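You operate a simulated robot arm through the tools that you are given. There is no shell and no other tool. Be economical: measure what you need, move in short steps, check, and stop when the job is done.

Carry out the task below with a simulated robot arm. There is one attempt and no reset: what you move stays moved.

TASK
Fetch the clip from the middle of the dining table and set it in the cream bowl.

It is judged by the outcome, as a careful person would: the job done as asked, and still so three seconds after it is handed in. It fails if anything else is knocked over, pushed out of place, dropped, spilled or broken.

THE ROBOT
A 7-joint arm with a two-finger parallel gripper, fixed in place. Base frame: the origin is at the foot of the arm, x ahead of it, y to its left, z up; the work surface is at about z = 76. Lengths are in cm, angles in degrees, forces in N, time in s.
With the tool pointing down near the work surface it reaches from about 20 to 68 cm from the base axis. Its first joint turns from -66.0 to 66.0 degrees. Payload 2.4 kg.
Tool frame: the origin (TCP) lies between the finger pads and is the grasp point; the fingertips stand 3 cm ahead of it; z points along the fingers, y is the line along which they close. The gripper opens to 9.4 cm. The fingers are 2.8 cm wide and 1 cm thick; the gripper's body (5 by 9.6 cm) begins 5.5 cm behind the TCP.
Orientation is that of the tool frame in the base frame, as a unit quaternion [x, y, z, w]. With the fingers straight down and closing along the base's y, the tool's x points along the base's -x, its y along +y and its z along -z.

THE INTERFACE
- The arm moves only by the tool apply_moves. Its argument "series" is a list of rows, each an object of numbers (a shift or turn left out is 0, a gripper value left out holds the last): "dx", "dy", "dz": the shift along the tool's x, y, z in units of 40 mm (1.0 is 40 mm); "spin": the turn about the tool's z in units of 4 degrees (1.0 is 4 degrees); "grip": the gripper command, from -1 (shut) to 1 (fully open), values between in proportion. In form: [{"dx": .., "dy": .., "dz": .., "spin": .., "grip": ..}, ...]. A call has 1 to 12 rows; each row shifts and turns the commanded pose from where the row before left it, along the tool's axes as they then stand. A call with a number of a shift or a turn outside -1 to 1 is refused whole. A row lasts 0.2 s, in which the tool goes at most 5 cm and 8.6 degrees; a call with a longer step from one row to the next is refused whole, and so is a gripper value outside its range. A pose out of reach is approached as far as the arm can. The call stops where the force on the tool passes 40 N (or 10 N more than at its start, if that is more) or the arm is blocked; 0.2 s more then pass. The fingers move at their own pace (about 15.3 cm/s each) and stop on an object; they squeeze with about 22 N. The grip force told is the motor's: it shows also when the fingers shut on nothing. Time passes only in rows, and 0.2 s behind the last, so rows that do not move let the fingers close. It gives the time, the measured TCP pose, the force on the tool (base axes), the opening and the grip force at its end, in the units of the frame above (readings bear some noise), and new pictures: "views" is both (left out), scene, wrist or none.
- Cameras (640 x 400 px; columns grow to the right, rows downward): "scene" is fixed at [5.15, 51.45, 142.12]; the picture's right is [-0.34, -0.94, 0.00], its down [-0.73, 0.27, -0.63] and it looks along [0.59, -0.21, -0.78] (base axes); focal length 338 px, centre (320, 200). "wrist" rides on the gripper at [-3.7, 0, -5.8] in the tool frame; the picture's right is [0.00, -1.00, 0.00], its down [0.97, 0.00, -0.24] and it looks along [0.24, 0.00, 0.97] (tool axes); focal length 218 px, centre (320, 200).
- pixel_to_xyz(camera, pixels): there is no depth. For up to 12 entries [column, row, z] of the newest picture of that camera ("zoom" is the newest enlarged one), the place [x, y] in the base frame at which the ray of that pixel passes the height z, good to about 0.3 cm. No time passes.
- zoom(camera, box): a new picture of the part [left, top, right, bottom] of that camera's present view, enlarged. No time passes.
- finish_job(): hands the job in; it is judged then, once.

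Work in short steps. Measure before you move; look again where a grasp or a placing could have gone wrong, and mend it. You have 60 turns and 120 pictures in all, the two below and enlarged ones among them. Open the gripper and draw the arm clear of the work before you hand the job in, unless the task says otherwise; then end with one line.

The tools are called by a JSON object that holds its "method" and its "body". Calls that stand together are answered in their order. apply_moves: Moves the arm, as the interface text tells. Its arguments: {"type":"object","properties":{"series":{"type":"array","items":{"type":"object","properties":{"dx":{"type":"number"},"dy":{"type":"number"},"dz":{"type":"number"},"spin":{"type":"number"},"grip":{"type":"number"}}}},"views":{"type":"string","enum":["both","scene","wrist","none"]}},"required":["series"]} The other tools are called the same way: pixel_to_xyz (camera, pixels) gives the place at which the rays of pixels pass given heights; zoom (camera, box) takes an enlarged picture of a part of a camera's view; finish_job () hands the job in.

At the start:

```text
t: 0.0
position: [32.42, 30.21, 101.11]
orientation: [0.001, 1.0, 0.0, 0.0]
contact_force: [-0.1, 0.6, -0.4]
grip_width: 9.4
finger_force: 0.0
```

scene: 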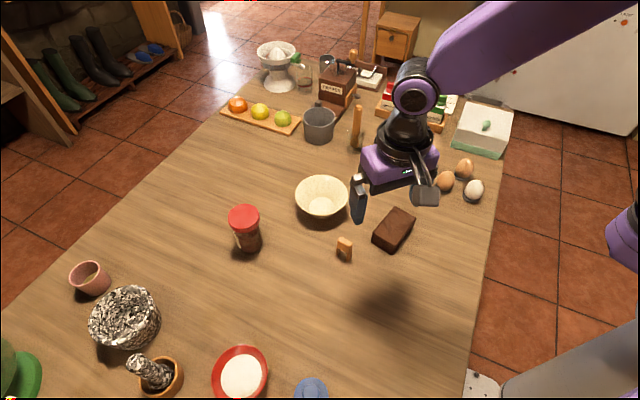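
wrist: 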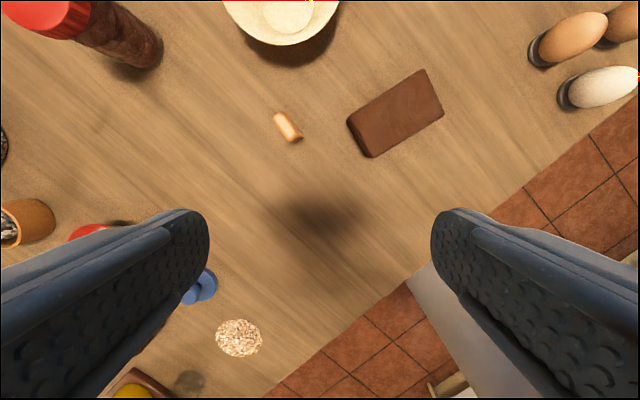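

The small tan object at scene (344,248) / wrist (287,127) may be the clip; I enlarge it and measure.

{"method": "zoom", "body": {"camera": "scene", "box": [270, 160, 430, 260]}}

{"method": "zoom", "body": {"camera": "wrist", "box": [220, 60, 380, 160]}}

{"method": "pixel_to_xyz", "body": {"camera": "wrist", "pixels": [[277, 114, 77], [297, 139, 77], [287, 127, 77]]}}

{"method": "pixel_to_xyz", "body": {"camera": "scene", "pixels": [[345, 250, 77], [322, 180, 82], [322, 222, 76], [296, 195, 82], [349, 195, 82], [322, 205, 78]]}}

```text
4.00 times, centred on (350, 210) of scene
```

zoom: 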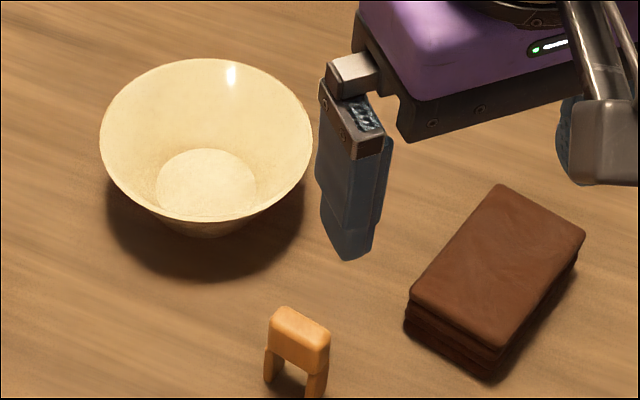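

```text
4.00 times, centred on (300, 110) of wrist
```

zoom: 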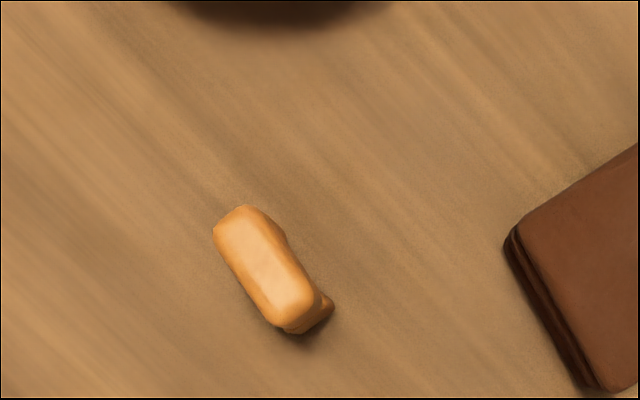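

```text
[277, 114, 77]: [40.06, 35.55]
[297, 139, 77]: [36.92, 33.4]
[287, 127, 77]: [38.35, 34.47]
```

```text
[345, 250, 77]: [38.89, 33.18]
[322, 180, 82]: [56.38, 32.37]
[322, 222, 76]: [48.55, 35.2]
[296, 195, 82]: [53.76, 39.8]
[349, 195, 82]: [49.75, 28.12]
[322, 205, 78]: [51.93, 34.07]
```

The clip is a small upside-down U standing on its legs. I triangulate its height and its axis.

{"method": "pixel_to_xyz", "body": {"camera": "wrist", "pixels": [[286.3, 126, 78], [286.3, 126, 79], [286.3, 126, 80], [279, 115, 79], [294, 138, 79], [275, 118, 79], [283, 112.5, 79]]}}

{"method": "pixel_to_xyz", "body": {"camera": "scene", "pixels": [[345, 241.5, 78], [345, 241.5, 79], [345, 241.5, 80], [337.5, 255.5, 76], [349, 260, 76]]}}

{"method": "zoom", "body": {"camera": "scene", "box": [312, 225, 376, 265]}}

```text
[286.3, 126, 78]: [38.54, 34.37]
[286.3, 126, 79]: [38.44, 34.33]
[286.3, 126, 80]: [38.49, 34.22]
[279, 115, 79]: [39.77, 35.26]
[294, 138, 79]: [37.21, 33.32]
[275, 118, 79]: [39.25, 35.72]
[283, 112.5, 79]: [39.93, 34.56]
```

```text
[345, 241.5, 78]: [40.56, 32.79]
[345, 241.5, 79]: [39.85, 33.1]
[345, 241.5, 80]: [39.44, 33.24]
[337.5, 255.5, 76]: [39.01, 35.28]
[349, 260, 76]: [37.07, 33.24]
```

```text
10.00 times, centred on (344, 245) of scene
```

zoom: 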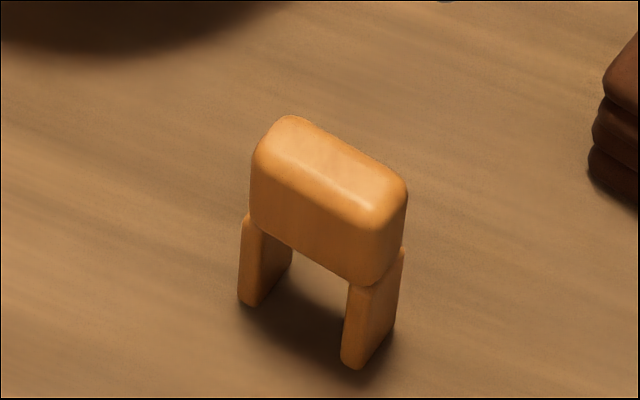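

Top of the clip is around z≈81, centre ≈(38.5,34), long axis ≈40° from base x. I move above it and turn so that the fingers close across the thin side.

{"method": "apply_moves", "body": {"series": [{"dx": -0.77, "dy": 0.48}, {"dx": -0.77, "dy": 0.48}, {"spin": -1, "dz": 0.2}, {"spin": -1, "dz": 0.2}, {"spin": -1, "dz": 0.2}, {"spin": -1, "dz": 0.2}, {"spin": -1, "dz": 0.2}, {"spin": -1, "dz": 0.2}, {"spin": -1, "dz": 0.2}, {"spin": -1, "dz": 0.2}, {"spin": -1, "dz": 0.2}, {"spin": -1, "dz": 0.2}]}}

```text
t: 2.6
position: [38.62, 34.06, 93.11]
orientation: [-0.343, 0.939, 0.0, -0.001]
contact_force: [0.0, 0.1, 0.7]
grip_width: 9.4
finger_force: 0.1
```

scene: 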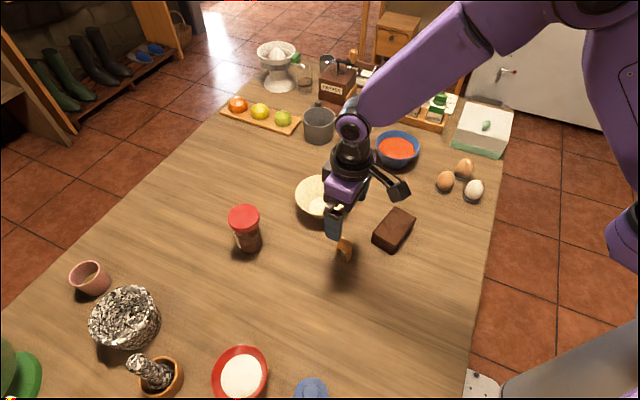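
wrist: 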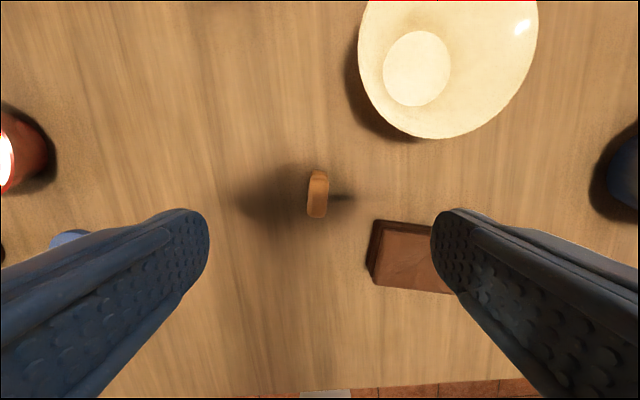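

The clip stands upright in the view at (318,195), aligned. The brown block is near the right finger, so I check positions before descending with a narrower opening.

{"method": "pixel_to_xyz", "body": {"camera": "wrist", "pixels": [[318, 174, 81], [317, 216, 81], [318, 196, 81], [318, 196, 80], [368, 270, 76], [380, 222, 79]]}}

{"method": "zoom", "body": {"camera": "wrist", "box": [240, 140, 400, 240]}}

```text
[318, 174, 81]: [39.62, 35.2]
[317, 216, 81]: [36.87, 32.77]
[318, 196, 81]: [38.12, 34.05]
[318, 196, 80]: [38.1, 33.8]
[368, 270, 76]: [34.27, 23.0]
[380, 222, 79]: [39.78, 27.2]
```

```text
4.00 times, centred on (320, 190) of wrist
```

zoom: 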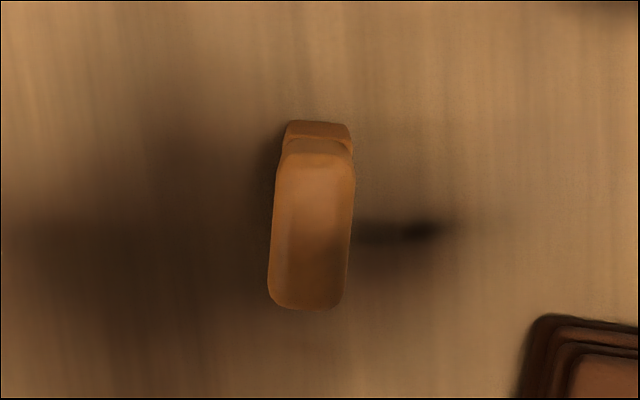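

Clip centre ≈(38.1,34.0), 0.4 cm from the TCP; the block is well clear with a 5 cm opening. I descend to z≈80.

{"method": "apply_moves", "body": {"series": [{"dx": 0.08, "dy": 0.06, "grip": 0.06}, {"dz": 0.5}, {"dz": 0.5}, {"dz": 0.5}, {"dz": 0.5}, {"dz": 0.5}, {"dz": 0.4}, {"dz": 0.35}, {}]}}

```text
t: 4.6
position: [38.3, 34.0, 80.09]
orientation: [-0.342, 0.94, 0.0, 0.001]
contact_force: [-0.1, 0.1, 0.3]
grip_width: 4.96
finger_force: 0.0
```

scene: 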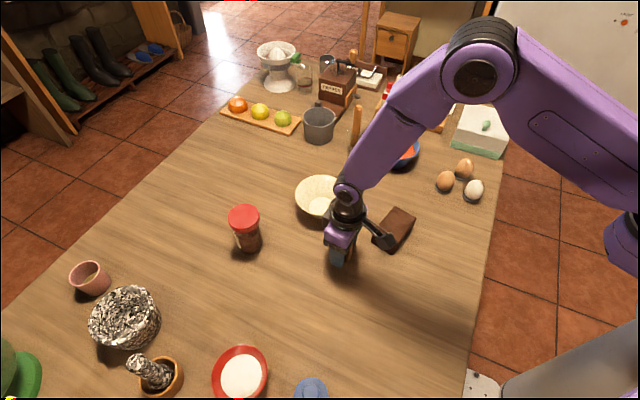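
wrist: 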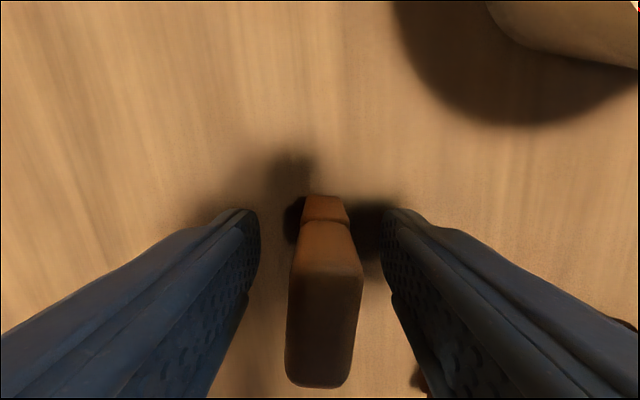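

The clip stands between the fingers, roughly centred. I close and lift gently.

{"method": "apply_moves", "body": {"series": [{"grip": -0.5}, {"grip": -1}, {}, {}, {"dz": -0.3}, {"dz": -0.5}, {"dz": -0.6}, {"dz": -0.8}, {"dz": -0.8}, {}]}}

```text
t: 6.8
position: [38.08, 34.14, 92.03]
orientation: [-0.342, 0.94, 0.0, 0.0]
contact_force: [0.2, -0.8, 0.0]
grip_width: 1.89
finger_force: 21.8
```

scene: 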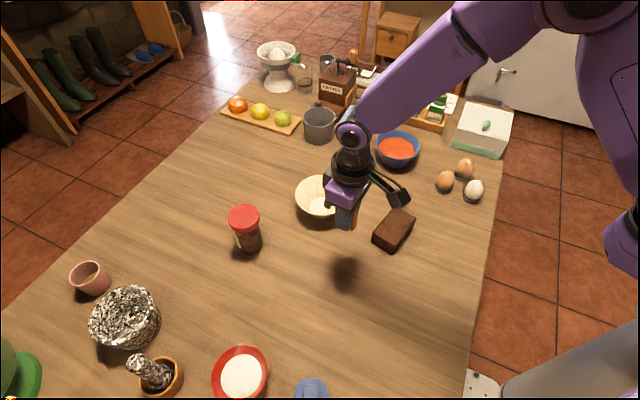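
wrist: 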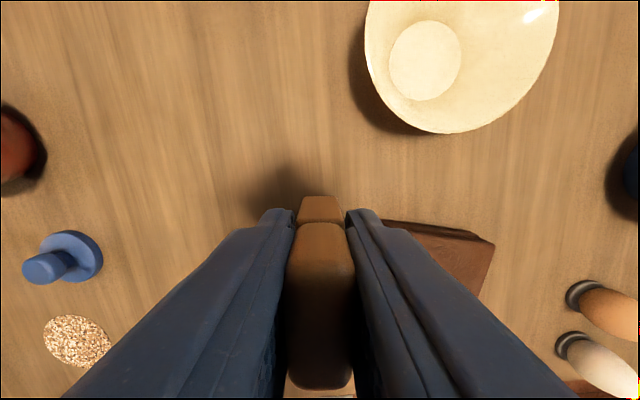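

The clip is held (opening 1.89). I measure the bowl: its inner floor is at wrist (425,60), rim from (365,45) to (440,133).

{"method": "pixel_to_xyz", "body": {"camera": "wrist", "pixels": [[425, 60, 77], [390, 60, 77], [461, 60, 77], [425, 20, 77], [425, 101, 77], [445, 133, 83], [365, 45, 83]]}}

{"method": "pixel_to_xyz", "body": {"camera": "scene", "pixels": [[321, 206, 77], [322, 177, 83], [297, 195, 83]]}}

```text
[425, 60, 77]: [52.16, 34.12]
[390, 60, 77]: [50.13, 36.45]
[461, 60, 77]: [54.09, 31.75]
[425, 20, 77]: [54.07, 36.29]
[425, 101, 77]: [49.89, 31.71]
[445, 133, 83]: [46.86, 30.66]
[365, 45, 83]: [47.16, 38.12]
```

```text
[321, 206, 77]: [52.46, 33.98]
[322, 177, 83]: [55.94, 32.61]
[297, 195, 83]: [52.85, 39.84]
```

Bowl centre ≈(52.2,34.1), rim radius ≈6. I move 14 cm along +x at this height, the clip's feet (z≈88) clearing the rim (≈83).

{"method": "apply_moves", "body": {"series": [{"dz": -0.3}, {"dx": -0.45, "dy": -0.38}, {"dx": -0.45, "dy": -0.38}, {"dx": -0.45, "dy": -0.38}, {"dx": -0.45, "dy": -0.38}, {"dx": -0.45, "dy": -0.38}, {"dx": -0.45, "dy": -0.37}, {}]}}

```text
t: 8.6
position: [52.35, 34.07, 93.27]
orientation: [-0.341, 0.94, 0.0, 0.001]
contact_force: [0.8, 0.3, -1.1]
grip_width: 1.91
finger_force: 22.0
```

scene: 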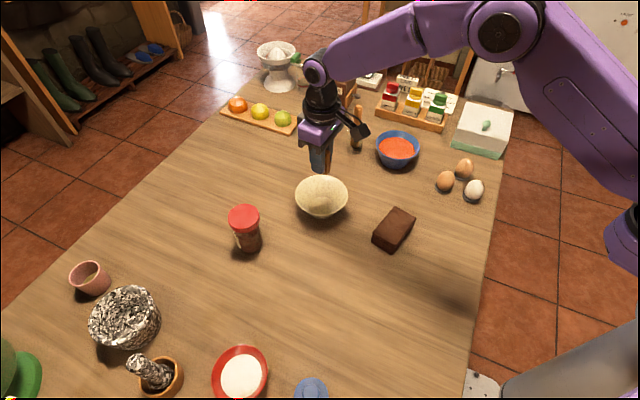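
wrist: 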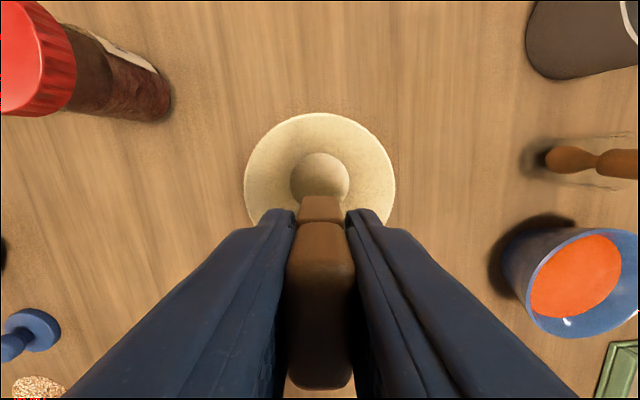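

The gripper looks laterally centred; I check the fore-aft offset from the floor's centre at (320,183).

{"method": "pixel_to_xyz", "body": {"camera": "wrist", "pixels": [[320, 183, 77], [320, 153, 77], [320, 113, 83], [320, 113, 82], [245, 185, 83], [395, 185, 83]]}}

```text
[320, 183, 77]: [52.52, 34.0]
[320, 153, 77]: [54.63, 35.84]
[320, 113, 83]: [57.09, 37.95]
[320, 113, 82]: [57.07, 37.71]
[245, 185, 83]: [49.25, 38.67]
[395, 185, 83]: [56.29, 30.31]
```

Centred within 0.3 cm. I lower in steps to just above the expected floor.

{"method": "apply_moves", "body": {"series": [{"dz": 0.5}, {"dz": 0.5}, {"dz": 0.5}, {"dz": 0.5}, {"dz": 0.4}, {"dz": 0.3}, {"dz": 0.1}, {}]}}

```text
t: 10.4
position: [52.33, 33.98, 82.17]
orientation: [-0.343, 0.939, 0.0, 0.0]
contact_force: [0.5, -0.5, -0.6]
grip_width: 1.9
finger_force: 21.7
```

scene: 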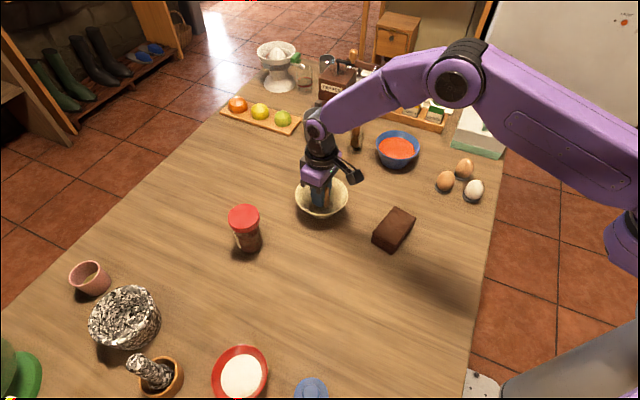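
wrist: 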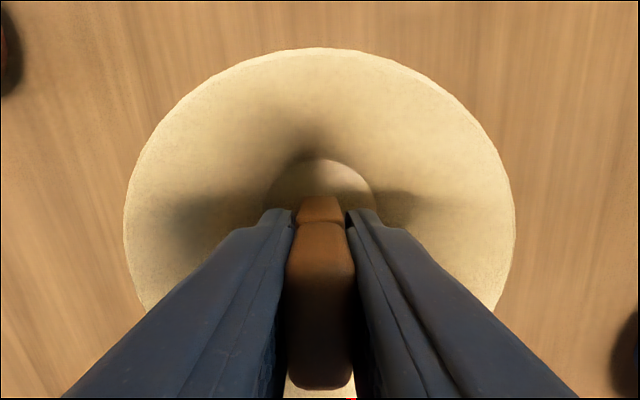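

No contact yet; I lower in tiny steps watching the force.

{"method": "apply_moves", "body": {"series": [{"dz": 0.08}, {"dz": 0.05}, {}], "views": "none"}}

{"method": "apply_moves", "body": {"series": [{"dz": 0.05}, {}], "views": "none"}}

{"method": "apply_moves", "body": {"series": [{"dz": 0.05}, {}], "views": "wrist"}}

```text
t: 11.2
position: [52.31, 34.03, 81.61]
orientation: [-0.342, 0.94, 0.001, 0.0]
contact_force: [-0.2, -0.4, 0.3]
grip_width: 1.91
finger_force: 21.7
```

```text
t: 11.8
position: [52.34, 33.97, 81.33]
orientation: [-0.342, 0.94, 0.0, 0.0]
contact_force: [0.6, -0.4, -0.7]
grip_width: 1.87
finger_force: 22.0
```

```text
t: 12.4
position: [52.3, 34.05, 81.13]
orientation: [-0.342, 0.94, 0.0, 0.0]
contact_force: [-0.3, -0.3, 0.1]
grip_width: 1.9
finger_force: 22.2
```

wrist: 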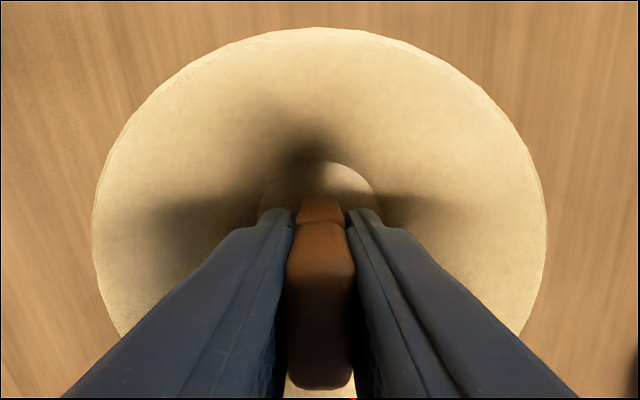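

{"method": "apply_moves", "body": {"series": [{"dz": 0.05}, {}], "views": "none"}}

{"method": "apply_moves", "body": {"series": [{"dz": 0.04}, {}], "views": "none"}}

```text
t: 13.0
position: [52.34, 34.12, 81.02]
orientation: [-0.342, 0.94, -0.001, 0.0]
contact_force: [-0.1, 0.7, 0.6]
grip_width: 1.88
finger_force: 22.4
```

```text
t: 13.6
position: [52.31, 34.11, 80.88]
orientation: [-0.342, 0.94, 0.0, 0.0]
contact_force: [-0.2, -0.2, -0.2]
grip_width: 1.91
finger_force: 21.8
```

Feet should now be ≈0.8 cm above table height; one more pair of tiny steps.

{"method": "apply_moves", "body": {"series": [{"dz": 0.04}, {}], "views": "none"}}

{"method": "apply_moves", "body": {"series": [{"dz": 0.03}, {}], "views": "scene"}}

```text
t: 14.2
position: [52.42, 34.1, 80.75]
orientation: [-0.342, 0.94, 0.0, -0.001]
contact_force: [-2.8, -1.7, 8.5]
grip_width: 1.9
finger_force: 22.5
```

```text
t: 14.8
position: [52.37, 34.07, 80.66]
orientation: [-0.342, 0.94, 0.0, 0.003]
contact_force: [-0.8, -1.6, 16.6]
grip_width: 1.92
finger_force: 21.6
```

scene: 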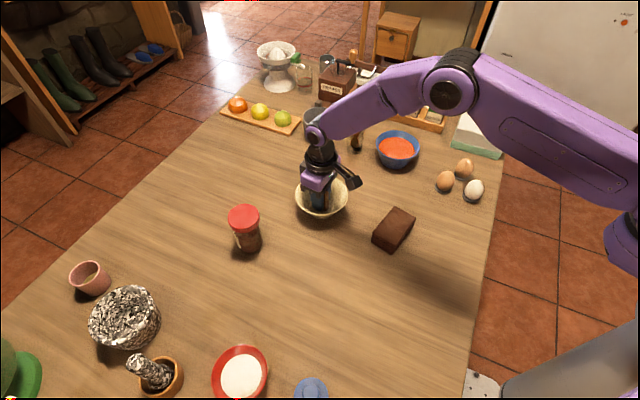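

The clip touches the floor (16 N). I ease up slightly, open a little to ≈3.4 cm, and rise straight up.

{"method": "apply_moves", "body": {"series": [{"dz": -0.05}, {"grip": -0.5}, {"grip": -0.28}, {}, {"dz": -0.2}, {"dz": -0.4}, {"dz": -0.6}, {"dz": -0.8}, {"dz": -0.8}, {}]}}

```text
t: 17.0
position: [52.26, 33.93, 91.92]
orientation: [-0.342, 0.94, 0.0, 0.0]
contact_force: [-0.2, -0.7, 0.0]
grip_width: 3.37
finger_force: 0.2
```

scene: 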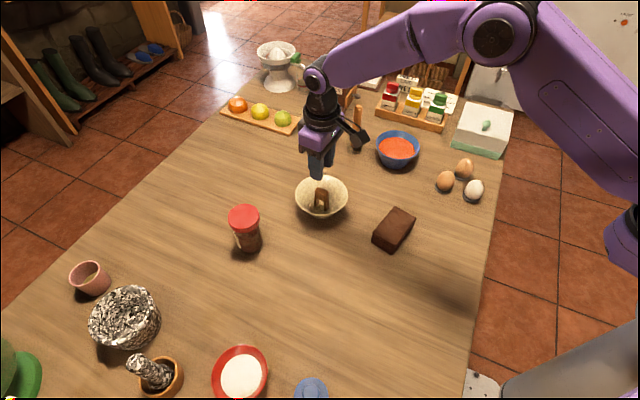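
wrist: 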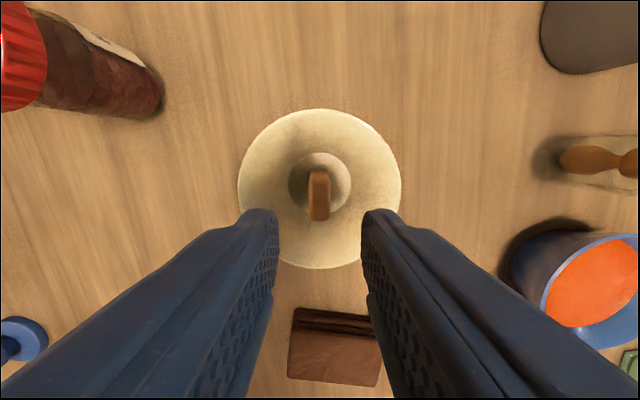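

The clip stands in the bowl at (322,198), and nothing else has moved. I rise and draw back clear.

{"method": "apply_moves", "body": {"series": [{"dz": -0.8}, {"dz": -0.8}, {"dx": 0.7, "dy": 0.5, "grip": 0.5}, {"dx": 0.7, "dy": 0.5, "grip": 1}, {"dx": 0.7, "dy": 0.5}, {"dx": 0.7, "dy": 0.5}, {"dx": 0.7, "dy": 0.2}, {}, {}], "views": "scene"}}

{"method": "zoom", "body": {"camera": "scene", "box": [270, 160, 430, 260]}}

```text
t: 19.0
position: [35.94, 31.91, 98.32]
orientation: [-0.342, 0.94, 0.0, 0.0]
contact_force: [0.1, 0.2, 0.1]
grip_width: 9.44
finger_force: 0.1
```

scene: 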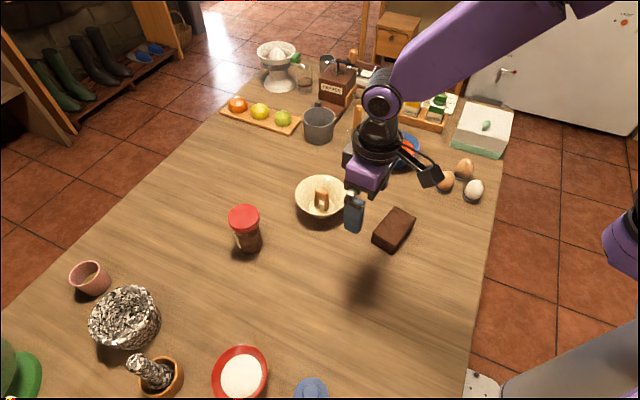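

```text
4.00 times, centred on (350, 210) of scene
```

zoom: 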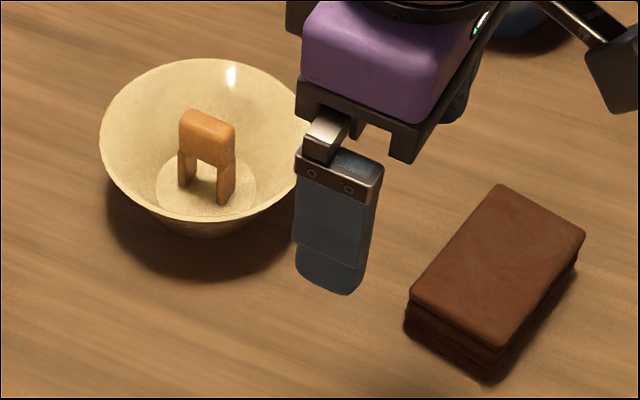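

The clip stands on the bowl floor, the bowl hasn't moved, and the arm is clear with the gripper open. I hand it in.

{"method": "finish_job", "body": {}}

```text
The job is handed in.
```

The clip is standing in the cream bowl, nothing else on the table was disturbed, and the job is handed in.
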